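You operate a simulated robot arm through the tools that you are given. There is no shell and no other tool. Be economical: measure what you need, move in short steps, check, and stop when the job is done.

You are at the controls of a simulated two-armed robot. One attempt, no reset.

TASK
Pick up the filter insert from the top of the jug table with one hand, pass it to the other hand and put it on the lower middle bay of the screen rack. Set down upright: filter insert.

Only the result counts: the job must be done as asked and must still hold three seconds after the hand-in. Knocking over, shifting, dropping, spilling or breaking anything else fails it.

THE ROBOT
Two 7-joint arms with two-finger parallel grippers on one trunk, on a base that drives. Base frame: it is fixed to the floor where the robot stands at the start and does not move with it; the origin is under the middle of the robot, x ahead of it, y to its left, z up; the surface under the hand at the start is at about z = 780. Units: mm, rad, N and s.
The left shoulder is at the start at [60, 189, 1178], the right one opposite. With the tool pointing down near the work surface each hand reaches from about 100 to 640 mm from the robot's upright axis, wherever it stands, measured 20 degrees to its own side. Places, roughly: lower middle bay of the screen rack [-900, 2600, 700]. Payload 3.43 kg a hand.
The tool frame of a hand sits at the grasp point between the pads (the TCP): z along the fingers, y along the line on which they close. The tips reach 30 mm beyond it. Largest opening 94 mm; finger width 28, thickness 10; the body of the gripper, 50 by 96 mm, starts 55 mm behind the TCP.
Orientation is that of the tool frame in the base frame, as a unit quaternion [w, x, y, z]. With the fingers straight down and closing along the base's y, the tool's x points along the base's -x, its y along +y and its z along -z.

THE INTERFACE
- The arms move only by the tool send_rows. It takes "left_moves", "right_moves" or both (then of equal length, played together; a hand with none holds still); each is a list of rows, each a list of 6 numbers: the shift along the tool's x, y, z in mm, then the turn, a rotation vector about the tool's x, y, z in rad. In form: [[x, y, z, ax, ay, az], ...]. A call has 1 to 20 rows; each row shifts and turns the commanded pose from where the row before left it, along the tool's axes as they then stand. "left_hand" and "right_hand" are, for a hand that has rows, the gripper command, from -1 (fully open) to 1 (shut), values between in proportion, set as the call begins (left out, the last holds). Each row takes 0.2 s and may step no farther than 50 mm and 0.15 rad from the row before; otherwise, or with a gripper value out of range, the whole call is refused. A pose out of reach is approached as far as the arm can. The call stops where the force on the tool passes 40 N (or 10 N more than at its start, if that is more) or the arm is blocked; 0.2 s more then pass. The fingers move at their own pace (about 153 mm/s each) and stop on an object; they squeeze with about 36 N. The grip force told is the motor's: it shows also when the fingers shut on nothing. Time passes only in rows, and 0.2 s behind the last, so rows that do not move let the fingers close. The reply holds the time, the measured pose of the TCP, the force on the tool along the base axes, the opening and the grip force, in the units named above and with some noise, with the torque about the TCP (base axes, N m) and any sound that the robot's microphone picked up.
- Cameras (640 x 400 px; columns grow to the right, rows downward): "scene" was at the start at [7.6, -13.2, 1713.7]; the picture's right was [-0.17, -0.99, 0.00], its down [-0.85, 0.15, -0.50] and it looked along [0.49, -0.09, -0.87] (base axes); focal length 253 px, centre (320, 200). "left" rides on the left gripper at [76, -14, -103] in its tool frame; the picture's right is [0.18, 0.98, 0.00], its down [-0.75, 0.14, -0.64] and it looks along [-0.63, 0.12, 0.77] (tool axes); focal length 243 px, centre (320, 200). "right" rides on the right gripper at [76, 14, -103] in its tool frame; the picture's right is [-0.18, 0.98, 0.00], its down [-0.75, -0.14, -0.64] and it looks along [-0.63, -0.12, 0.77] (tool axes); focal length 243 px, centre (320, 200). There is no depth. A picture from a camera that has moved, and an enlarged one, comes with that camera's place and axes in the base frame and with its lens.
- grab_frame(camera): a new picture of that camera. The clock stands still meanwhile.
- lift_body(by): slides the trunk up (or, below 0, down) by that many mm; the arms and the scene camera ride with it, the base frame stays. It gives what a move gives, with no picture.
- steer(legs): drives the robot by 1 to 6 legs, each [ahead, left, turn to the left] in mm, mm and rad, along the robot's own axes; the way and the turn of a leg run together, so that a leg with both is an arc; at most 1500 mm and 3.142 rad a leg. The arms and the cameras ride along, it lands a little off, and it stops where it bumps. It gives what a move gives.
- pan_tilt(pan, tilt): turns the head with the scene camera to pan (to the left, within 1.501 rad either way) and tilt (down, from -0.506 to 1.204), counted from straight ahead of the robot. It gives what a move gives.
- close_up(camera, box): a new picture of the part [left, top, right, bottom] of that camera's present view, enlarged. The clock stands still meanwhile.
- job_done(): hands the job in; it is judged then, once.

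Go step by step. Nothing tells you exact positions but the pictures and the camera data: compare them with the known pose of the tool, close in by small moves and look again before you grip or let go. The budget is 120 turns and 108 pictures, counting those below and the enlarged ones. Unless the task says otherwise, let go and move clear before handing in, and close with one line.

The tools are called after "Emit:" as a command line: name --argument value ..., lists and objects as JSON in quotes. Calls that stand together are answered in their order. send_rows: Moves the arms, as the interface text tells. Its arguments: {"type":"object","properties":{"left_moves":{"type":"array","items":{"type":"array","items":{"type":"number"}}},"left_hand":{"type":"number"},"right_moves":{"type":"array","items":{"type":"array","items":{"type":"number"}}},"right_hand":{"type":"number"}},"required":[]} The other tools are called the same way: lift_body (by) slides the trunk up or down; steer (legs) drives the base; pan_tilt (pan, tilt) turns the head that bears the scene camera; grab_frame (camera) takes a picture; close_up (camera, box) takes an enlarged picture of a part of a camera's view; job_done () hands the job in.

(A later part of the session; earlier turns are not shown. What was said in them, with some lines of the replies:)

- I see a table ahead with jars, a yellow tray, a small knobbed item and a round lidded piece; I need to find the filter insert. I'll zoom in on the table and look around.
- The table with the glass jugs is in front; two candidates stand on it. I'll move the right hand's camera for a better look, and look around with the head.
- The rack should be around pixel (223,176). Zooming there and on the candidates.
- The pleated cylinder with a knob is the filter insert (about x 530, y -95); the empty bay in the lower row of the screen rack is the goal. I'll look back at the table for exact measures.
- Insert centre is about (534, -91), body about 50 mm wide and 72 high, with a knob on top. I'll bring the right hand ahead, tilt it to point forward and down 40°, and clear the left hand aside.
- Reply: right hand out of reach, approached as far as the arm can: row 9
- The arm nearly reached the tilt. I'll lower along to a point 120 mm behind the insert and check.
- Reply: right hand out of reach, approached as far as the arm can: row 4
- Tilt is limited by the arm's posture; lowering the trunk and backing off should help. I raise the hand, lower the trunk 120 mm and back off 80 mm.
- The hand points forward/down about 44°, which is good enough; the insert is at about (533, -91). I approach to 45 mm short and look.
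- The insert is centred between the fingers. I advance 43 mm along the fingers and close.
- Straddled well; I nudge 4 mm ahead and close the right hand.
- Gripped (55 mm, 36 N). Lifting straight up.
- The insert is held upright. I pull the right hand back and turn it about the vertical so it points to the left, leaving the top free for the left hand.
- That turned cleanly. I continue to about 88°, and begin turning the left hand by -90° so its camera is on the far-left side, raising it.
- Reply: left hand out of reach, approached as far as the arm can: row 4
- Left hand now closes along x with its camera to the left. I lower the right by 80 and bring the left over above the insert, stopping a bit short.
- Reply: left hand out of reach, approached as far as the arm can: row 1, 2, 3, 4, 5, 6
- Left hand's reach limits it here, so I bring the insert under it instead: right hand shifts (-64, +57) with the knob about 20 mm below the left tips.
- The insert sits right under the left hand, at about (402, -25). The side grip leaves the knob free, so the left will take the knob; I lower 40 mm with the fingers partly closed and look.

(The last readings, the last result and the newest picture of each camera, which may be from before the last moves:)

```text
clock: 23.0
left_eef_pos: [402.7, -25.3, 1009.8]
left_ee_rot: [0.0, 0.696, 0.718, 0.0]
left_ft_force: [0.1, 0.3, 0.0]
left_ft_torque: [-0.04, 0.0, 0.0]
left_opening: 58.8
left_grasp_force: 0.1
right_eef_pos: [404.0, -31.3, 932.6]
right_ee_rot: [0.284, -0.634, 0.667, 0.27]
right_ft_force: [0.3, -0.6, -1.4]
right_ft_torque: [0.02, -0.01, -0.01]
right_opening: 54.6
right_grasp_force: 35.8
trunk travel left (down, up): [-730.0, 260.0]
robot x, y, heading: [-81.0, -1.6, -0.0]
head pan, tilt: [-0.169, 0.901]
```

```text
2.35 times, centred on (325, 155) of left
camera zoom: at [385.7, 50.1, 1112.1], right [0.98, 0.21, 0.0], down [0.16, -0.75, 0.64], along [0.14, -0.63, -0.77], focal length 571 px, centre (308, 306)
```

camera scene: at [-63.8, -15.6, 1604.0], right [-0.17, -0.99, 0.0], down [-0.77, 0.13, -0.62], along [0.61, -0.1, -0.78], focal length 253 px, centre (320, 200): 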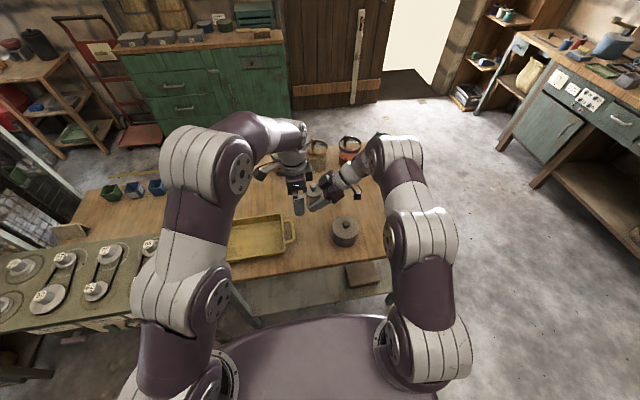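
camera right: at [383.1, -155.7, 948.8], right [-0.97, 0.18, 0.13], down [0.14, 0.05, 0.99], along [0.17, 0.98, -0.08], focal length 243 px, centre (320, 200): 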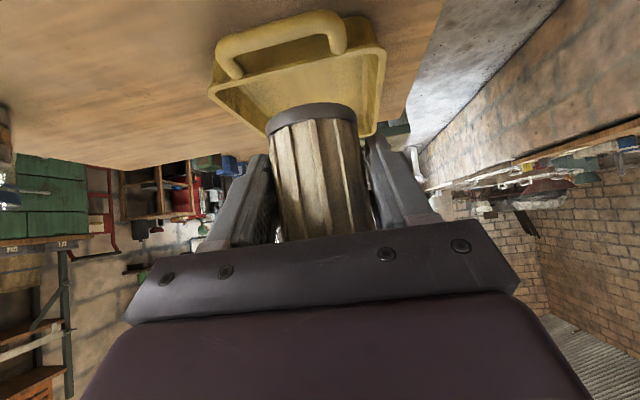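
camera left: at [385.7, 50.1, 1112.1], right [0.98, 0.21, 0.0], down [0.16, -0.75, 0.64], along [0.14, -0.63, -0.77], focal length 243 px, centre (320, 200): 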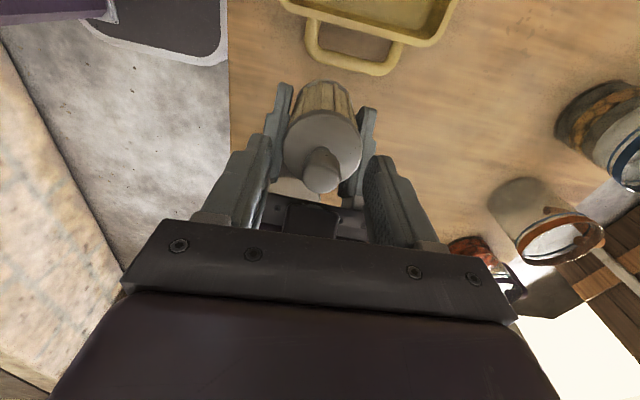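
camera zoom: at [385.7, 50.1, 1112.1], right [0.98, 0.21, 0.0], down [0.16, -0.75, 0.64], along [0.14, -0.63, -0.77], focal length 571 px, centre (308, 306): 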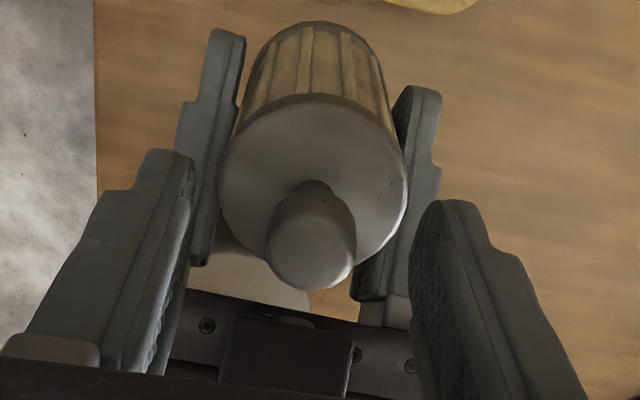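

The knob is about 20 mm wide and 32 tall (top at about z 1004), body top about z 972. I lower 3 mm more and close the left hand on the knob.

Emit:
send_rows --left_moves '[[2, 0, 3, 0, 0, 0]]'

Emit:
send_rows --left_moves '[[0, 0, 0, 0, 0, 0], [0, 0, 0, 0, 0, 0], [0, 0, 0, 0, 0, 0], [0, 0, 0, 0, 0, 0]]' --left_hand 1

Emit:
close_up --camera "left" --box '[260, 70, 390, 240]'

```text
clock: 23.4
left_eef_pos: [402.1, -21.8, 1007.1]
left_ee_rot: [0.0, 0.697, 0.717, 0.0]
left_ft_force: [0.5, 0.6, -0.1]
left_ft_torque: [-0.02, 0.0, -0.02]
left_opening: 59.0
left_grasp_force: 0.1
right_eef_pos: [403.6, -31.0, 932.6]
right_ee_rot: [0.283, -0.634, 0.667, 0.27]
right_ft_force: [-0.4, 0.1, -1.2]
right_ft_torque: [0.0, 0.01, -0.03]
right_opening: 54.9
right_grasp_force: 36.3
trunk travel left (down, up): [-730.0, 260.0]
robot x, y, heading: [-79.6, -0.3, -0.005]
head pan, tilt: [-0.169, 0.901]
```

```text
clock: 24.4
left_eef_pos: [402.0, -21.8, 1007.6]
left_ee_rot: [-0.001, 0.697, 0.717, -0.001]
left_ft_force: [2.5, 0.8, -0.6]
left_ft_torque: [-0.02, -0.33, 0.04]
left_opening: 21.0
left_grasp_force: 35.5
right_eef_pos: [404.1, -29.5, 933.2]
right_ee_rot: [0.283, -0.634, 0.667, 0.27]
right_ft_force: [-3.1, -0.4, 0.4]
right_ft_torque: [0.1, 0.2, -0.06]
right_opening: 54.2
right_grasp_force: 36.0
trunk travel left (down, up): [-730.0, 260.0]
robot x, y, heading: [-79.4, 1.1, 0.001]
head pan, tilt: [-0.169, 0.901]
```

```text
2.35 times, centred on (325, 155) of left
camera zoom: at [385.4, 52.5, 1109.3], right [0.98, 0.21, 0.0], down [0.16, -0.75, 0.64], along [0.14, -0.63, -0.77], focal length 571 px, centre (308, 306)
```

zoom: 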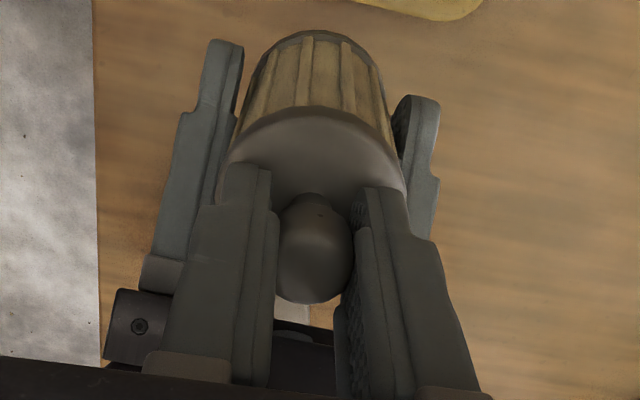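

Left holds the knob (21 mm, 36 N). I open the right hand, then withdraw it straight to the right.

Emit:
send_rows --right_moves '[[0, 0, 0, 0, 0, 0], [0, 0, 0, 0, 0, 0], [0, 0, 0, 0, 0, 0]]' --right_hand -1

Emit:
send_rows --right_moves '[[13.8, -1, -14.4, 0, 0, 0], [27.6, -2, -28.8, 0, 0, 0], [27.6, -2, -28.8, 0, 0, 0], [27.6, -2, -28.8, 0, 0, 0]]'

Emit:
grab_frame --camera "scene"

Emit:
close_up --camera "left" --box '[260, 70, 390, 240]'

Emit:
grab_frame --camera "right"

```text
clock: 25.2
left_eef_pos: [401.9, -22.8, 1008.2]
left_ee_rot: [0.0, 0.697, 0.717, 0.0]
left_ft_force: [-0.9, 0.2, 0.3]
left_ft_torque: [-0.01, 0.0, -0.05]
left_opening: 20.7
left_grasp_force: 36.6
right_eef_pos: [405.4, -30.3, 932.1]
right_ee_rot: [0.283, -0.634, 0.668, 0.269]
right_ft_force: [0.6, -0.2, 0.6]
right_ft_torque: [-0.02, -0.01, -0.03]
right_opening: 93.9
right_grasp_force: 0.2
trunk travel left (down, up): [-730.0, 260.0]
robot x, y, heading: [-80.8, -2.3, -0.001]
head pan, tilt: [-0.169, 0.901]
```

```text
clock: 26.2
left_eef_pos: [402.7, -24.4, 1007.0]
left_ee_rot: [-0.001, 0.697, 0.717, 0.002]
left_ft_force: [0.0, 0.2, 0.4]
left_ft_torque: [0.0, -0.02, 0.02]
left_opening: 20.5
left_grasp_force: 35.6
right_eef_pos: [403.8, -172.9, 931.5]
right_ee_rot: [0.284, -0.633, 0.667, 0.271]
right_ft_force: [-0.2, 0.1, 0.6]
right_ft_torque: [0.0, 0.0, -0.02]
right_opening: 94.1
right_grasp_force: 0.1
trunk travel left (down, up): [-730.0, 260.0]
robot x, y, heading: [-76.9, -1.2, 0.002]
head pan, tilt: [-0.169, 0.901]
```

```text
69 pictures are left
camera scene: at [-64.5, -16.1, 1604.0], right [-0.17, -0.99, 0.0], down [-0.77, 0.13, -0.62], along [0.61, -0.1, -0.78], focal length 253 px, centre (320, 200)
```

scene: 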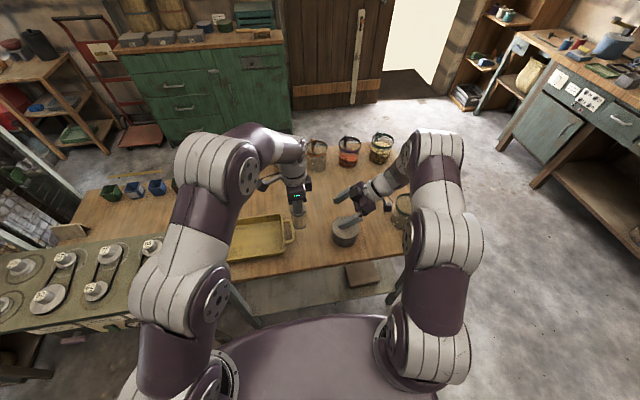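

```text
2.35 times, centred on (325, 155) of left
camera zoom: at [385.2, 51.4, 1109.4], right [0.98, 0.21, 0.0], down [0.16, -0.75, 0.64], along [0.14, -0.63, -0.77], focal length 571 px, centre (308, 306)
```

zoom: 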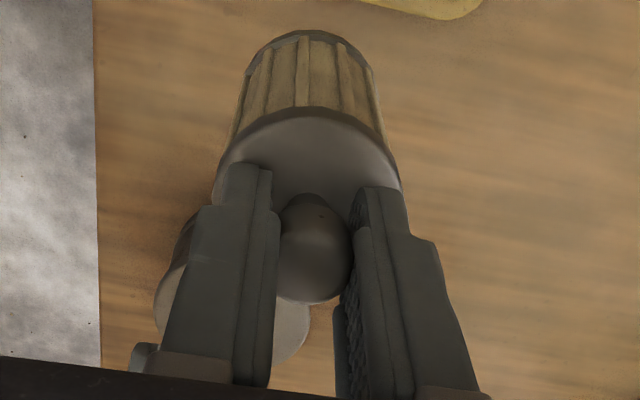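

```text
67 pictures are left
camera right: at [382.0, -297.9, 948.5], right [-0.97, 0.18, 0.13], down [0.14, 0.05, 0.99], along [0.17, 0.98, -0.08], focal length 243 px, centre (320, 200)
```

right: 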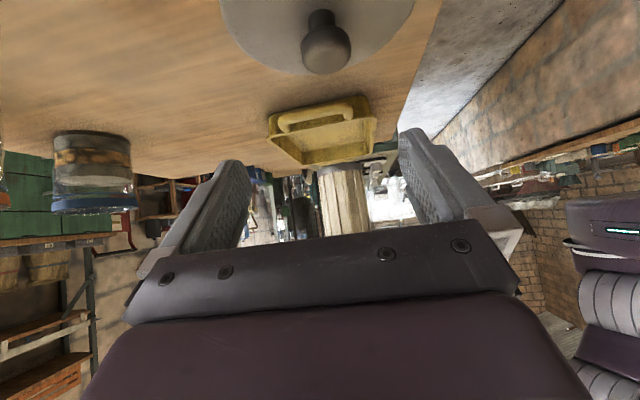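

The handover worked and the insert hangs upright from the left hand. I raise the right hand, lift the trunk, back away from the table, and look along the aisle to the left.

Emit:
send_rows --right_moves '[[-32, 0, -31, 0, 0, 0], [-32, 0, -31, 0, 0, 0], [-32, 0, -31, 0, 0, 0]]'

Emit:
lift_body --by 180

Emit:
steer --legs '[[-260, 0, 0]]'

Emit:
pan_tilt --pan 1.5 --tilt 0.6

Emit:
grab_frame --camera "scene"

Emit:
grab_frame --camera "left"

```text
clock: 27.0
left_eef_pos: [402.0, -22.6, 1007.0]
left_ee_rot: [0.001, 0.697, 0.718, 0.0]
left_ft_force: [0.0, -0.9, 0.0]
left_ft_torque: [0.0, -0.02, 0.0]
left_opening: 20.5
left_grasp_force: 36.1
right_eef_pos: [402.4, -170.1, 1066.0]
right_ee_rot: [0.284, -0.633, 0.667, 0.27]
right_ft_force: [-0.2, 0.4, 1.0]
right_ft_torque: [0.0, -0.04, -0.03]
right_opening: 93.8
right_grasp_force: 0.0
trunk travel left (down, up): [-730.0, 260.0]
robot x, y, heading: [-76.3, -3.9, 0.001]
head pan, tilt: [-0.169, 0.901]
```

```text
clock: 29.0
left_eef_pos: [402.1, -22.5, 1186.5]
left_ee_rot: [0.0, 0.696, 0.718, 0.0]
left_ft_force: [-0.3, -0.7, -0.6]
left_ft_torque: [0.01, 0.01, -0.01]
left_opening: 20.6
left_grasp_force: 35.9
right_eef_pos: [403.5, -171.6, 1244.3]
right_ee_rot: [0.284, -0.634, 0.667, 0.27]
right_ft_force: [-0.2, -0.3, 0.4]
right_ft_torque: [0.03, 0.0, 0.04]
right_opening: 94.0
right_grasp_force: 0.1
trunk travel left (down, up): [-910.0, 80.0]
robot x, y, heading: [-82.0, 1.5, -0.001]
head pan, tilt: [-0.169, 0.901]
```

```text
clock: 30.8
left_eef_pos: [144.6, -23.3, 1187.2]
left_ee_rot: [0.0, 0.697, 0.717, -0.001]
left_ft_force: [0.3, 0.1, -1.9]
left_ft_torque: [-0.01, 0.02, -0.02]
left_opening: 20.5
left_grasp_force: 36.4
right_eef_pos: [145.7, -172.3, 1245.7]
right_ee_rot: [0.283, -0.633, 0.668, 0.271]
right_ft_force: [0.3, -0.1, 0.0]
right_ft_torque: [0.0, 0.05, 0.02]
right_opening: 94.0
right_grasp_force: 0.0
trunk travel left (down, up): [-910.0, 80.0]
robot x, y, heading: [-338.2, 1.1, -0.002]
head pan, tilt: [-0.169, 0.901]
```

```text
clock: 32.5
left_eef_pos: [144.6, -22.3, 1187.6]
left_ee_rot: [0.0, 0.697, 0.717, 0.0]
left_ft_force: [-0.7, 0.5, -1.8]
left_ft_torque: [0.01, 0.01, 0.0]
left_opening: 20.7
left_grasp_force: 36.8
right_eef_pos: [145.1, -171.8, 1245.5]
right_ee_rot: [0.283, -0.634, 0.667, 0.27]
right_ft_force: [0.1, 0.0, -0.5]
right_ft_torque: [-0.02, 0.0, 0.0]
right_opening: 93.8
right_grasp_force: 0.0
trunk travel left (down, up): [-910.0, 80.0]
robot x, y, heading: [-340.6, -2.4, -0.002]
head pan, tilt: [1.499, 0.6]
```

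```text
66 pictures are left
camera scene: at [-390.9, 86.7, 1808.8], right [1.0, -0.07, 0.0], down [-0.04, -0.56, -0.83], along [0.06, 0.82, -0.56], focal length 253 px, centre (320, 200)
```

scene: 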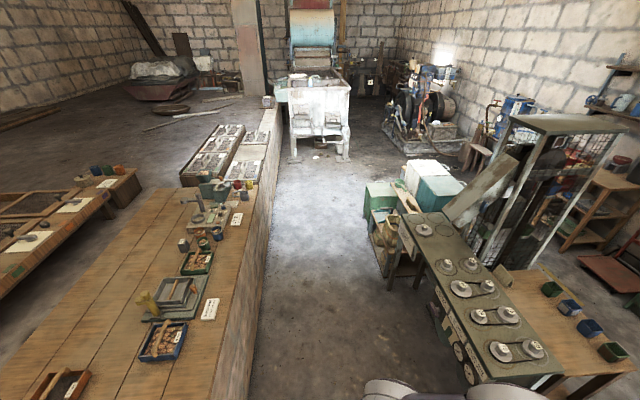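

```text
65 pictures are left
camera left: at [126.6, 52.5, 1289.2], right [0.98, 0.21, 0.0], down [0.16, -0.75, 0.64], along [0.14, -0.63, -0.77], focal length 243 px, centre (320, 200)
```

left: 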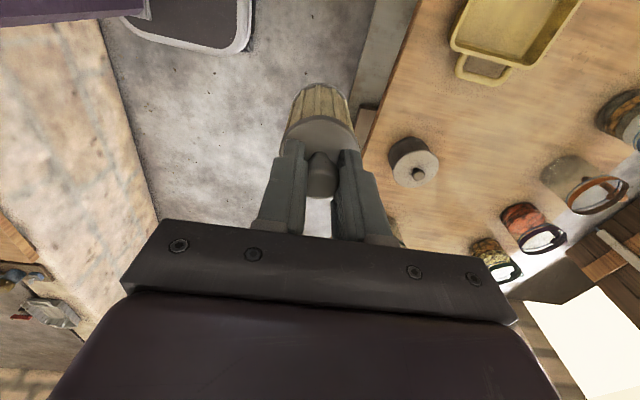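

The wall-counter face is at about x = -770 and the bench at about x = 255, so the aisle is clear. I move ahead 60, turn left 90°, and drive 1300 along the aisle.

Emit:
steer --legs '[[60, 0, 0], [0, 0, 1.571], [1300, 0, 0]]'

Emit:
pan_tilt --pan 0.5 --tilt 0.6

Emit:
grab_frame --camera "scene"

Emit:
grab_frame --camera "left"

```text
clock: 43.5
left_eef_pos: [-255.5, 1787.7, 1187.4]
left_ee_rot: [0.0, -0.015, 1.0, 0.001]
left_ft_force: [0.8, 0.4, -1.8]
left_ft_torque: [0.01, -0.02, 0.0]
left_opening: 20.5
left_grasp_force: 35.9
right_eef_pos: [-107.6, 1789.3, 1245.5]
right_ee_rot: [-0.009, 0.92, -0.023, -0.392]
right_ft_force: [0.3, 0.4, -0.1]
right_ft_torque: [0.01, 0.03, -0.01]
right_opening: 93.7
right_grasp_force: 0.0
trunk travel left (down, up): [-910.0, 80.0]
robot x, y, heading: [-282.1, 1303.5, 1.567]
head pan, tilt: [1.499, 0.6]
```

```text
clock: 44.8
left_eef_pos: [-255.2, 1788.9, 1188.6]
left_ee_rot: [0.0, -0.014, 1.0, 0.0]
left_ft_force: [0.0, -0.1, -1.0]
left_ft_torque: [0.0, 0.02, -0.01]
left_opening: 20.4
left_grasp_force: 35.8
right_eef_pos: [-106.8, 1789.8, 1246.3]
right_ee_rot: [-0.009, 0.92, -0.024, -0.391]
right_ft_force: [1.3, -0.3, -0.1]
right_ft_torque: [0.01, -0.04, 0.0]
right_opening: 94.2
right_grasp_force: 0.2
trunk travel left (down, up): [-910.0, 80.0]
robot x, y, heading: [-278.6, 1303.6, 1.566]
head pan, tilt: [0.499, 0.6]
```

```text
64 pictures are left
camera scene: at [-319.4, 1321.1, 1808.8], right [0.88, 0.48, 0.0], down [0.27, -0.5, -0.82], along [-0.4, 0.72, -0.57], focal length 253 px, centre (320, 200)
```

scene: 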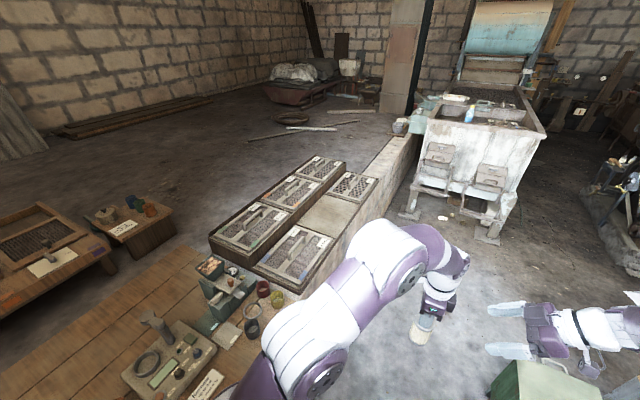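

```text
63 pictures are left
camera left: at [-332.2, 1771.1, 1289.3], right [-0.21, 0.98, 0.0], down [0.75, 0.16, 0.64], along [0.63, 0.14, -0.77], focal length 243 px, centre (320, 200)
```

left: 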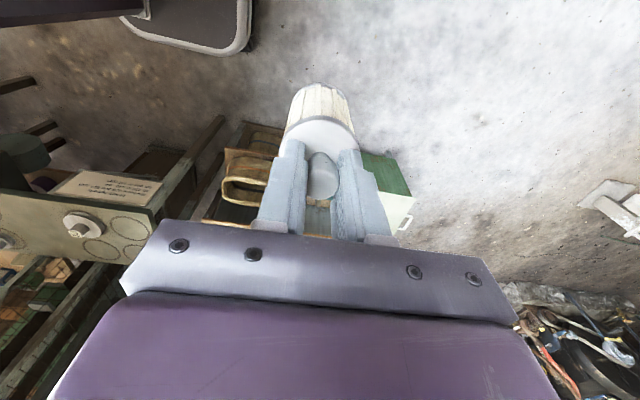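

The empty middle bay of the lower row is at about (-935, 2595). I drive on to y≈2680 and turn left to face it.

Emit:
steer --legs '[[1375, 0, 0], [0, 0, 1.574]]'

Emit:
pan_tilt --pan 0.1 --tilt 0.9

Emit:
grab_frame --camera "scene"

Emit:
grab_frame --camera "left"

```text
clock: 55.5
left_eef_pos: [-749.9, 2700.6, 1187.2]
left_ee_rot: [0.0, 0.717, -0.697, -0.001]
left_ft_force: [0.0, 0.2, -0.1]
left_ft_torque: [-0.04, -0.03, 0.01]
left_opening: 20.5
left_grasp_force: 35.4
right_eef_pos: [-751.6, 2850.4, 1246.1]
right_ee_rot: [0.27, 0.667, 0.634, -0.283]
right_ft_force: [-0.1, 1.0, -0.4]
right_ft_torque: [0.0, -0.01, 0.02]
right_opening: 94.0
right_grasp_force: 0.1
trunk travel left (down, up): [-910.0, 80.0]
robot x, y, heading: [-267.3, 2678.0, 3.136]
head pan, tilt: [0.499, 0.6]
```

```text
clock: 56.4
left_eef_pos: [-749.2, 2700.5, 1187.5]
left_ee_rot: [0.001, 0.718, -0.696, -0.001]
left_ft_force: [-0.1, -0.3, -0.5]
left_ft_torque: [0.01, 0.01, 0.01]
left_opening: 20.7
left_grasp_force: 35.8
right_eef_pos: [-752.2, 2850.1, 1245.9]
right_ee_rot: [0.27, 0.668, 0.633, -0.283]
right_ft_force: [0.0, 1.2, -0.1]
right_ft_torque: [0.0, -0.01, 0.01]
right_opening: 93.9
right_grasp_force: 0.1
trunk travel left (down, up): [-910.0, 80.0]
robot x, y, heading: [-266.9, 2678.5, 3.139]
head pan, tilt: [0.099, 0.901]
```

```text
62 pictures are left
camera scene: at [-281.1, 2668.8, 1784.0], right [-0.1, 1.0, 0.0], down [0.78, 0.08, -0.62], along [-0.62, -0.06, -0.78], focal length 253 px, centre (320, 200)
```

scene: 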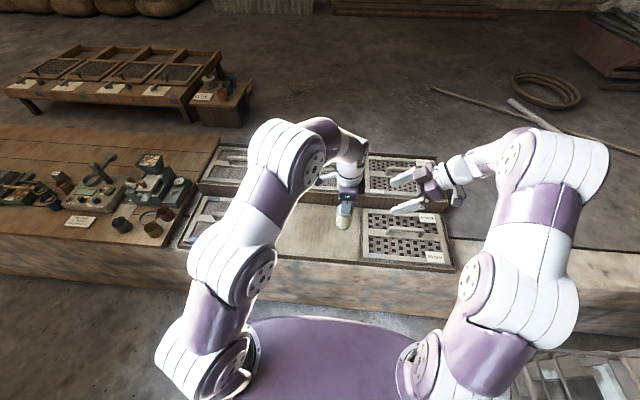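

```text
61 pictures are left
camera left: at [-734.5, 2625.1, 1289.3], right [-0.98, -0.21, 0.0], down [-0.16, 0.75, 0.64], along [-0.14, 0.63, -0.77], focal length 243 px, centre (320, 200)
```

left: 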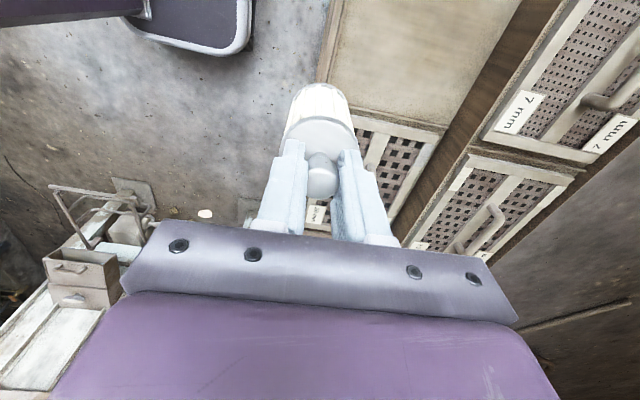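

Emit:
close_up --camera "scene" --box '[180, 130, 460, 300]'

Emit:
pan_tilt --pan 0.6 --tilt 0.9

Emit:
grab_frame --camera "scene"

```text
2.29 times, centred on (320, 215) of scene
camera zoom: at [-281.1, 2668.8, 1784.0], right [-0.1, 1.0, 0.0], down [0.78, 0.08, -0.62], along [-0.62, -0.06, -0.78], focal length 578 px, centre (320, 166)
```

zoom: 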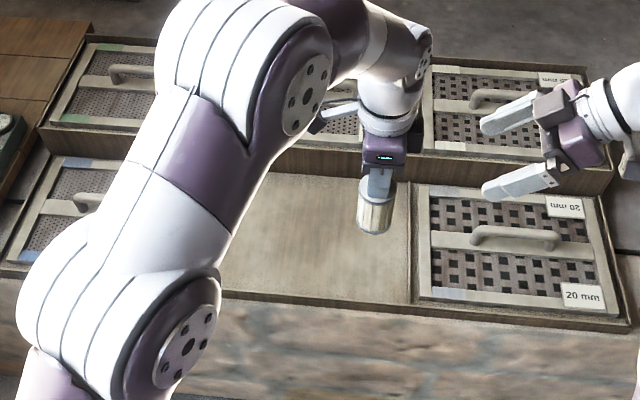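

```text
clock: 57.3
left_eef_pos: [-750.2, 2702.0, 1186.6]
left_ee_rot: [0.0, 0.717, -0.697, 0.0]
left_ft_force: [0.2, -0.3, -1.0]
left_ft_torque: [-0.01, 0.01, 0.01]
left_opening: 20.5
left_grasp_force: 36.1
right_eef_pos: [-751.3, 2850.2, 1245.7]
right_ee_rot: [0.27, 0.668, 0.633, -0.283]
right_ft_force: [1.2, -0.6, 0.5]
right_ft_torque: [-0.02, -0.03, -0.02]
right_opening: 94.0
right_grasp_force: 0.0
trunk travel left (down, up): [-910.0, 80.0]
robot x, y, heading: [-268.7, 2676.2, 3.144]
head pan, tilt: [0.6, 0.901]
```

```text
59 pictures are left
camera scene: at [-268.3, 2633.9, 1784.0], right [-0.56, 0.83, 0.0], down [0.65, 0.44, -0.62], along [-0.51, -0.35, -0.78], focal length 253 px, centre (320, 200)
```

scene: 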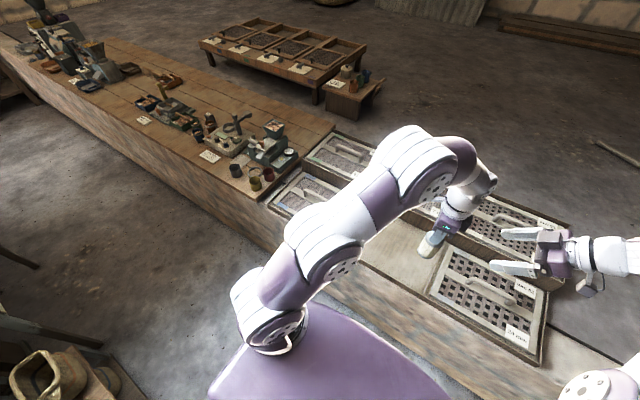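

The bay runs about x -815…-1130, y 2390…2804, surface near z 700. I drive 100 mm closer, lower the trunk 200 mm, and shift the hand to the left and ahead over the bay.

Emit:
steer --legs '[[100, 0, 0]]'

Emit:
lift_body --by -200

Emit:
pan_tilt --pan -0.1 --tilt 0.95

Emit:
send_rows --left_moves '[[-20, 20, 20, 0, 0, 0], [-20, 20, 20, 0, 0, 0], [-20, 20, 20, 0, 0, 0], [-20, 15, 20, 0, 0, 0]]'

Emit:
grab_frame --camera "scene"

Emit:
grab_frame --camera "left"

```text
clock: 58.4
left_eef_pos: [-848.3, 2701.8, 1188.2]
left_ee_rot: [0.0, 0.717, -0.697, -0.001]
left_ft_force: [-0.2, -0.1, -2.3]
left_ft_torque: [-0.01, 0.02, 0.0]
left_opening: 20.7
left_grasp_force: 36.4
right_eef_pos: [-850.8, 2850.3, 1247.1]
right_ee_rot: [0.269, 0.668, 0.633, -0.284]
right_ft_force: [-0.2, -0.1, -0.4]
right_ft_torque: [-0.04, -0.04, 0.02]
right_opening: 94.1
right_grasp_force: 0.1
trunk travel left (down, up): [-910.0, 80.0]
robot x, y, heading: [-370.6, 2678.0, 3.143]
head pan, tilt: [0.6, 0.901]
```

```text
clock: 60.6
left_eef_pos: [-850.2, 2701.7, 987.0]
left_ee_rot: [0.0, 0.717, -0.697, 0.0]
left_ft_force: [0.2, 0.2, -1.0]
left_ft_torque: [-0.01, -0.02, 0.01]
left_opening: 20.7
left_grasp_force: 35.8
right_eef_pos: [-851.0, 2850.3, 1045.9]
right_ee_rot: [0.269, 0.668, 0.633, -0.284]
right_ft_force: [-0.2, 0.4, -0.3]
right_ft_torque: [0.0, 0.03, 0.0]
right_opening: 94.3
right_grasp_force: 0.0
trunk travel left (down, up): [-710.0, 280.0]
robot x, y, heading: [-366.4, 2679.8, 3.142]
head pan, tilt: [0.6, 0.901]
```

```text
clock: 61.7
left_eef_pos: [-850.9, 2702.7, 987.2]
left_ee_rot: [0.0, 0.717, -0.697, 0.0]
left_ft_force: [0.5, -0.1, -1.7]
left_ft_torque: [0.01, 0.0, -0.04]
left_opening: 20.6
left_grasp_force: 36.4
right_eef_pos: [-851.3, 2850.2, 1046.6]
right_ee_rot: [0.27, 0.668, 0.633, -0.284]
right_ft_force: [-0.2, 0.0, 0.8]
right_ft_torque: [0.01, 0.0, 0.02]
right_opening: 94.1
right_grasp_force: 0.1
trunk travel left (down, up): [-710.0, 280.0]
robot x, y, heading: [-365.2, 2680.0, 3.137]
head pan, tilt: [-0.099, 0.949]
```

```text
clock: 62.7
left_eef_pos: [-902.5, 2764.6, 897.2]
left_ee_rot: [0.0, 0.717, -0.697, 0.0]
left_ft_force: [-1.3, 0.0, -1.6]
left_ft_torque: [-0.03, 0.03, 0.0]
left_opening: 20.3
left_grasp_force: 35.6
left hand out of reach, approached as far as the arm can: row 3, 4
right_eef_pos: [-851.4, 2850.7, 1044.9]
right_ee_rot: [0.269, 0.668, 0.633, -0.284]
right_ft_force: [-0.4, 0.6, -0.4]
right_ft_torque: [-0.04, -0.02, 0.02]
right_opening: 94.0
right_grasp_force: 0.0
trunk travel left (down, up): [-710.0, 280.0]
robot x, y, heading: [-368.2, 2674.5, 3.138]
head pan, tilt: [-0.099, 0.949]
```

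```text
58 pictures are left
camera scene: at [-379.0, 2684.4, 1580.4], right [0.1, 0.99, 0.0], down [0.81, -0.08, -0.58], along [-0.58, 0.06, -0.81], focal length 253 px, centre (320, 200)
```

scene: 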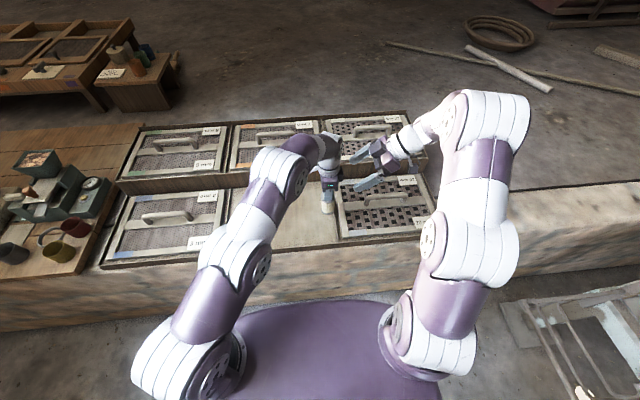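

```text
57 pictures are left
camera left: at [-886.8, 2689.1, 999.4], right [-0.98, -0.21, 0.0], down [-0.16, 0.75, 0.64], along [-0.14, 0.63, -0.77], focal length 243 px, centre (320, 200)
```

left: 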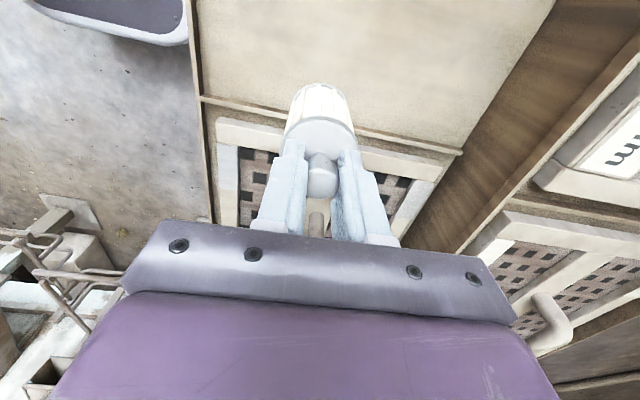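

I moved the wrong way along y (the tool's x now points to -y); nothing was touched. I correct by 155 mm toward -y while slightly raising.

Emit:
send_rows --left_moves '[[30, 0, -20, 0, 0, 0], [40, 0, 0, 0, 0, 0], [40, 0, 0, 0, 0, 0], [40, 0, 0, 0, 0, 0]]'

Emit:
grab_frame --camera "scene"

Emit:
grab_frame --camera "left"

```text
clock: 63.7
left_eef_pos: [-896.7, 2613.5, 917.6]
left_ee_rot: [0.0, 0.717, -0.697, -0.001]
left_ft_force: [0.5, -0.5, -1.1]
left_ft_torque: [0.0, 0.01, 0.03]
left_opening: 20.5
left_grasp_force: 36.7
right_eef_pos: [-851.6, 2849.4, 1046.3]
right_ee_rot: [0.269, 0.668, 0.633, -0.283]
right_ft_force: [-0.8, 0.0, 0.5]
right_ft_torque: [0.01, 0.0, -0.03]
right_opening: 94.2
right_grasp_force: 0.1
trunk travel left (down, up): [-710.0, 280.0]
robot x, y, heading: [-365.9, 2680.0, 3.139]
head pan, tilt: [-0.099, 0.949]
```

```text
56 pictures are left
camera scene: at [-378.2, 2682.3, 1580.4], right [0.1, 0.99, 0.0], down [0.81, -0.08, -0.58], along [-0.58, 0.06, -0.81], focal length 253 px, centre (320, 200)
```

scene: 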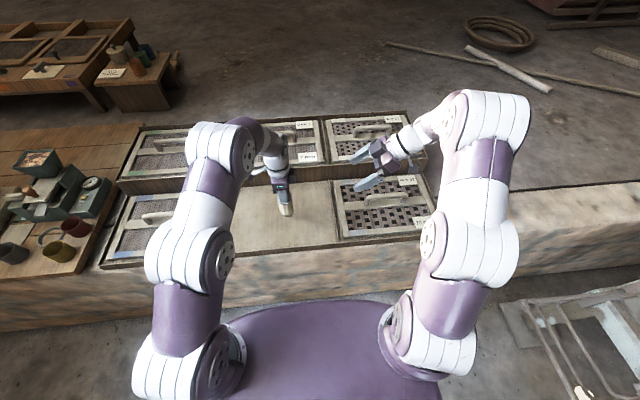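

```text
55 pictures are left
camera left: at [-880.8, 2537.9, 1018.9], right [-0.98, -0.21, 0.0], down [-0.16, 0.75, 0.64], along [-0.14, 0.63, -0.77], focal length 243 px, centre (320, 200)
```

left: 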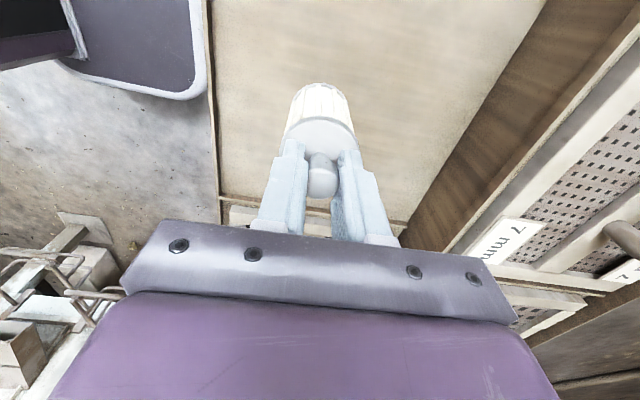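

The insert is now over the empty bay at (-897, 2613). I lower 80 mm with a little forward shift and check.

Emit:
send_rows --left_moves '[[0, 5, 27, 0, 0, 0], [0, 5, 27, 0, 0, 0], [0, 5, 26, 0, 0, 0]]'

Emit:
grab_frame --camera "left"

Emit:
close_up --camera "scene" --box '[230, 160, 350, 260]'

```text
clock: 64.5
left_eef_pos: [-911.6, 2615.5, 841.9]
left_ee_rot: [0.004, 0.717, -0.697, -0.005]
left_ft_force: [-1.5, -1.4, 23.1]
left_ft_torque: [-0.39, -0.1, 0.0]
left_opening: 20.5
left_grasp_force: 36.0
right_eef_pos: [-847.9, 2849.5, 1048.1]
right_ee_rot: [0.268, 0.667, 0.634, -0.285]
right_ft_force: [-0.1, -0.3, 1.0]
right_ft_torque: [0.0, -0.02, 0.0]
right_opening: 94.0
right_grasp_force: 0.1
trunk travel left (down, up): [-710.0, 280.0]
robot x, y, heading: [-367.8, 2676.5, 3.14]
head pan, tilt: [-0.099, 0.949]
```

```text
54 pictures are left
camera left: at [-894.9, 2539.1, 943.6], right [-0.98, -0.21, 0.01], down [-0.15, 0.75, 0.65], along [-0.15, 0.63, -0.76], focal length 243 px, centre (320, 200)
```

left: 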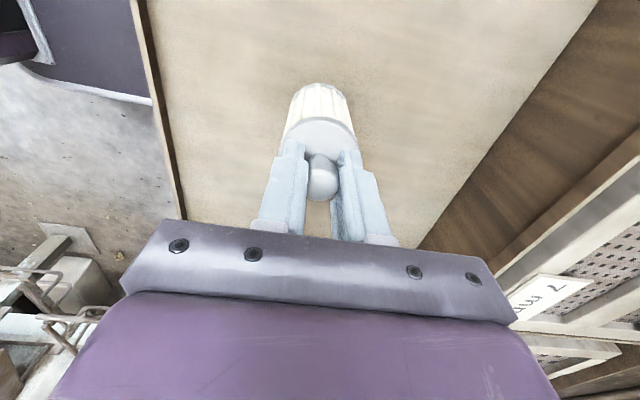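

```text
4.00 times, centred on (290, 210) of scene
camera zoom: at [-372.6, 2684.0, 1581.1], right [0.1, 0.99, 0.0], down [0.81, -0.08, -0.58], along [-0.58, 0.06, -0.81], focal length 1011 px, centre (440, 160)
```

zoom: 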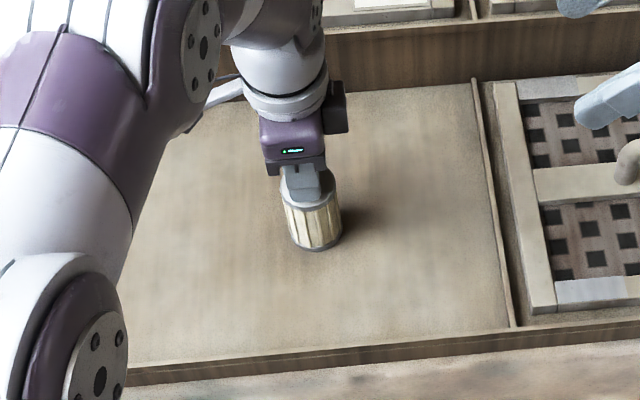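

The insert has touched the board (23 N up at TCP z 842). I relieve the press by 3 mm and check.

Emit:
send_rows --left_moves '[[0, 0, -2.5, 0, 0, 0], [0, 0, 0, 0, 0, 0]]'

Emit:
close_up --camera "scene" --box '[260, 180, 340, 240]'

```text
clock: 65.1
left_eef_pos: [-912.6, 2615.7, 842.0]
left_ee_rot: [0.002, 0.717, -0.697, -0.002]
left_ft_force: [-4.5, 1.4, 26.1]
left_ft_torque: [-0.03, 0.25, 0.02]
left_opening: 20.3
left_grasp_force: 35.9
right_eef_pos: [-849.8, 2851.9, 1045.6]
right_ee_rot: [0.269, 0.667, 0.633, -0.285]
right_ft_force: [-0.6, 0.4, 0.4]
right_ft_torque: [0.01, 0.0, 0.0]
right_opening: 94.0
right_grasp_force: 0.1
trunk travel left (down, up): [-710.0, 280.0]
robot x, y, heading: [-366.9, 2678.1, 3.14]
head pan, tilt: [-0.099, 0.949]
```

```text
6.67 times, centred on (300, 210) of scene
camera zoom: at [-375.7, 2684.5, 1580.5], right [0.1, 0.99, 0.0], down [0.81, -0.08, -0.58], along [-0.58, 0.06, -0.81], focal length 1685 px, centre (453, 133)
```

zoom: 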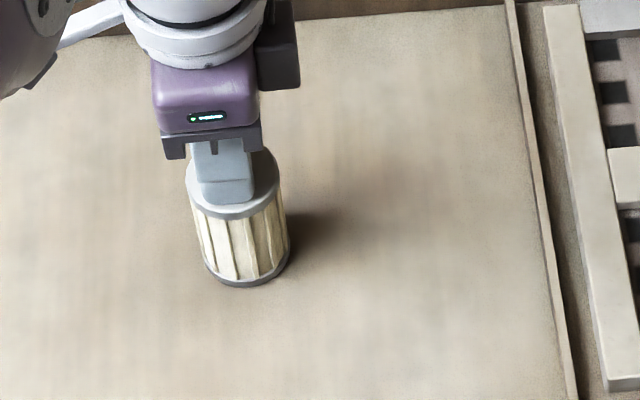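

Still pressing about 26 N; I relieve a few mm more before letting go.

Emit:
send_rows --left_moves '[[0, 0, -2, 0, 0, 0], [0, 0, 0, 0, 0, 0]]'

```text
clock: 65.7
left_eef_pos: [-910.8, 2615.3, 841.5]
left_ee_rot: [-0.001, 0.717, -0.697, 0.0]
left_ft_force: [-4.9, 3.7, 16.6]
left_ft_torque: [0.37, 0.37, 0.06]
left_opening: 20.9
left_grasp_force: 35.7
right_eef_pos: [-849.8, 2851.5, 1045.2]
right_ee_rot: [0.271, 0.667, 0.633, -0.285]
right_ft_force: [-0.4, -0.4, 0.3]
right_ft_torque: [0.01, 0.04, 0.0]
right_opening: 94.1
right_grasp_force: 0.0
trunk travel left (down, up): [-710.0, 280.0]
robot x, y, heading: [-368.8, 2677.0, 3.142]
head pan, tilt: [-0.099, 0.949]
```

Emit:
send_rows --left_moves '[[0, 0, -2, 0, 0, 0], [0, 0, 0, 0, 0, 0]]'

Emit:
close_up --camera "scene" --box '[260, 180, 340, 240]'

```text
clock: 66.3
left_eef_pos: [-909.9, 2615.2, 842.2]
left_ee_rot: [-0.002, 0.717, -0.697, 0.002]
left_ft_force: [0.9, 0.3, 1.3]
left_ft_torque: [0.13, 0.03, 0.0]
left_opening: 20.7
left_grasp_force: 35.4
right_eef_pos: [-851.8, 2849.3, 1045.3]
right_ee_rot: [0.269, 0.668, 0.633, -0.284]
right_ft_force: [0.6, 0.0, 0.8]
right_ft_torque: [0.01, -0.02, 0.01]
right_opening: 94.1
right_grasp_force: 0.0
trunk travel left (down, up): [-710.0, 280.0]
robot x, y, heading: [-365.2, 2677.4, 3.139]
head pan, tilt: [-0.099, 0.949]
```

```text
6.67 times, centred on (300, 210) of scene
camera zoom: at [-378.0, 2684.0, 1580.2], right [0.1, 0.99, 0.0], down [0.81, -0.08, -0.58], along [-0.58, 0.06, -0.81], focal length 1685 px, centre (453, 133)
```

zoom: 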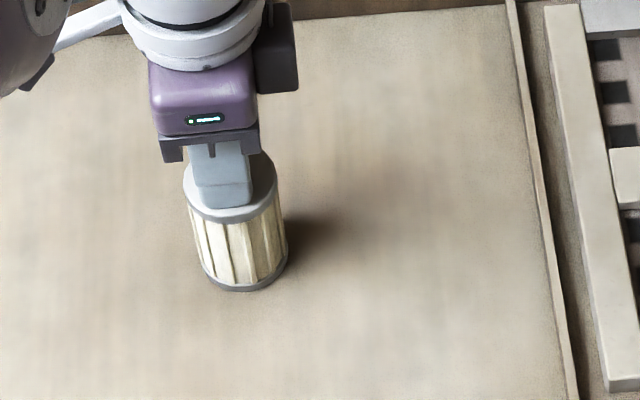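

The insert just rests on the board with almost no load. I open the left hand gently and then rise.

Emit:
send_rows --left_moves '[[0, 0, 0, 0, 0, 0], [0, 0, 0, 0, 0, 0], [0, 0, 0, 0, 0, 0]]' --left_hand 0.1

Emit:
close_up --camera "left" --box '[240, 60, 400, 250]'

```text
clock: 67.1
left_eef_pos: [-912.0, 2613.5, 844.1]
left_ee_rot: [0.001, 0.717, -0.697, 0.0]
left_ft_force: [-0.2, 0.5, -0.5]
left_ft_torque: [-0.03, 0.03, 0.0]
left_opening: 42.4
left_grasp_force: 0.1
right_eef_pos: [-852.1, 2850.1, 1045.8]
right_ee_rot: [0.27, 0.668, 0.633, -0.284]
right_ft_force: [1.5, 0.2, 0.5]
right_ft_torque: [-0.02, 0.01, 0.01]
right_opening: 94.1
right_grasp_force: 0.1
trunk travel left (down, up): [-710.0, 280.0]
robot x, y, heading: [-369.0, 2679.0, 3.142]
head pan, tilt: [-0.099, 0.949]
```

```text
2.11 times, centred on (320, 155) of left
camera zoom: at [-895.9, 2538.2, 945.4], right [-0.98, -0.21, 0.0], down [-0.16, 0.75, 0.64], along [-0.14, 0.63, -0.77], focal length 511 px, centre (320, 295)
```

zoom: 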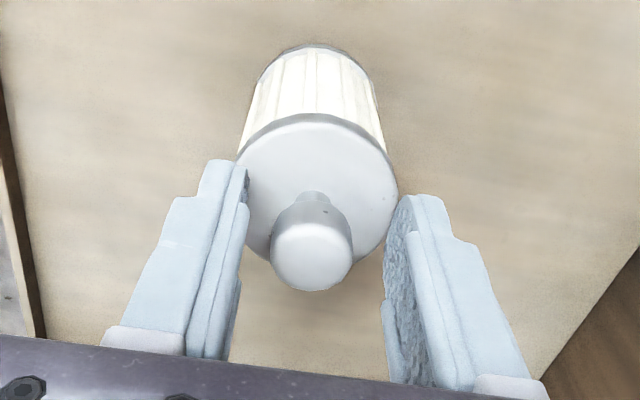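

Released and standing; I rise straight up clear of it.

Emit:
send_rows --left_moves '[[0, 0, -15, 0, 0, 0], [0, 0, -25, 0, 0, 0], [0, 0, -30, 0, 0, 0]]'

Emit:
lift_body --by 100

Emit:
steer --legs '[[-150, 0, 0]]'

Emit:
grab_frame --camera "left"

Emit:
close_up --camera "scene" --box '[160, 100, 480, 300]'

```text
clock: 67.9
left_eef_pos: [-911.5, 2614.0, 913.2]
left_ee_rot: [0.001, 0.717, -0.697, 0.0]
left_ft_force: [0.9, -0.1, -0.3]
left_ft_torque: [0.02, 0.03, 0.0]
left_opening: 42.2
left_grasp_force: 0.0
right_eef_pos: [-851.3, 2850.8, 1046.7]
right_ee_rot: [0.269, 0.667, 0.633, -0.285]
right_ft_force: [0.7, -0.7, -0.1]
right_ft_torque: [0.02, -0.01, 0.03]
right_opening: 94.0
right_grasp_force: 0.1
trunk travel left (down, up): [-710.0, 280.0]
robot x, y, heading: [-365.0, 2675.9, 3.139]
head pan, tilt: [-0.099, 0.949]
```

```text
clock: 69.2
left_eef_pos: [-911.7, 2614.2, 1011.5]
left_ee_rot: [0.0, 0.717, -0.697, 0.0]
left_ft_force: [0.1, 0.2, -0.2]
left_ft_torque: [0.01, 0.0, -0.02]
left_opening: 42.3
left_grasp_force: 0.1
right_eef_pos: [-852.3, 2850.9, 1144.3]
right_ee_rot: [0.27, 0.668, 0.633, -0.283]
right_ft_force: [0.3, 0.0, -0.2]
right_ft_torque: [0.02, -0.01, 0.01]
right_opening: 93.8
right_grasp_force: 0.1
trunk travel left (down, up): [-810.0, 180.0]
robot x, y, heading: [-370.3, 2675.3, 3.14]
head pan, tilt: [-0.099, 0.949]
```

```text
clock: 70.6
left_eef_pos: [-763.8, 2613.0, 1012.5]
left_ee_rot: [-0.001, 0.717, -0.697, 0.001]
left_ft_force: [-1.3, -0.6, 0.1]
left_ft_torque: [-0.03, -0.02, -0.01]
left_opening: 42.3
left_grasp_force: 0.0
right_eef_pos: [-703.1, 2849.7, 1145.9]
right_ee_rot: [0.271, 0.667, 0.633, -0.283]
right_ft_force: [-0.6, 0.4, 0.1]
right_ft_torque: [-0.02, 0.02, 0.02]
right_opening: 94.1
right_grasp_force: 0.0
trunk travel left (down, up): [-810.0, 180.0]
robot x, y, heading: [-218.9, 2675.6, 3.142]
head pan, tilt: [-0.099, 0.949]
```

```text
49 pictures are left
camera left: at [-748.2, 2537.3, 1114.1], right [-0.98, -0.21, 0.0], down [-0.16, 0.75, 0.64], along [-0.14, 0.63, -0.77], focal length 243 px, centre (320, 200)
```

left: 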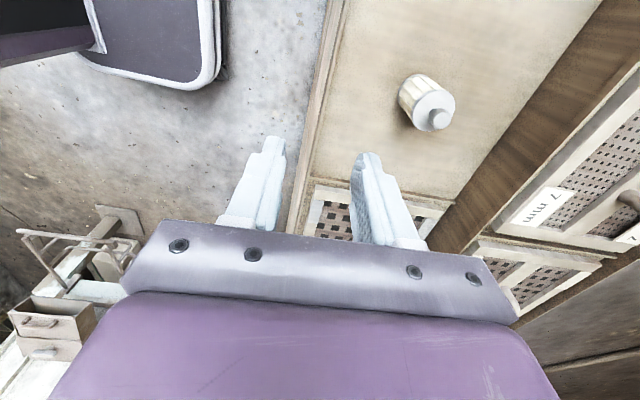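

```text
2.00 times, centred on (320, 200) of scene
camera zoom: at [-230.9, 2683.6, 1680.3], right [0.1, 0.99, 0.0], down [0.81, -0.08, -0.58], along [-0.58, 0.06, -0.81], focal length 506 px, centre (320, 200)
```

zoom: 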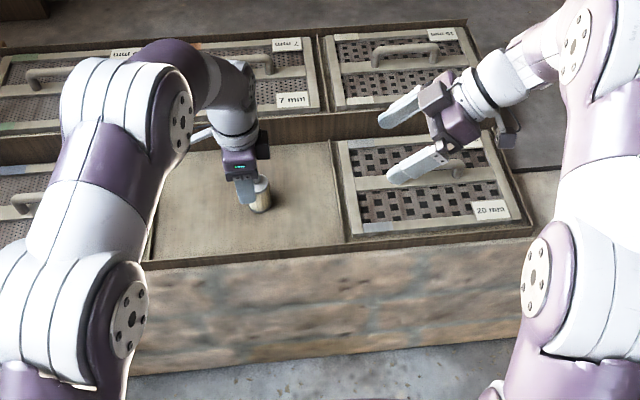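

The insert stands upright in the empty lower middle bay, both hands are clear, and nothing else was disturbed. I hand in.

Emit:
job_done

```text
The job is handed in.
```

The filter insert went from the right hand to the left and now stands upright in the lower middle bay of the screen rack. Both hands are clear, and I saw nothing else moved.
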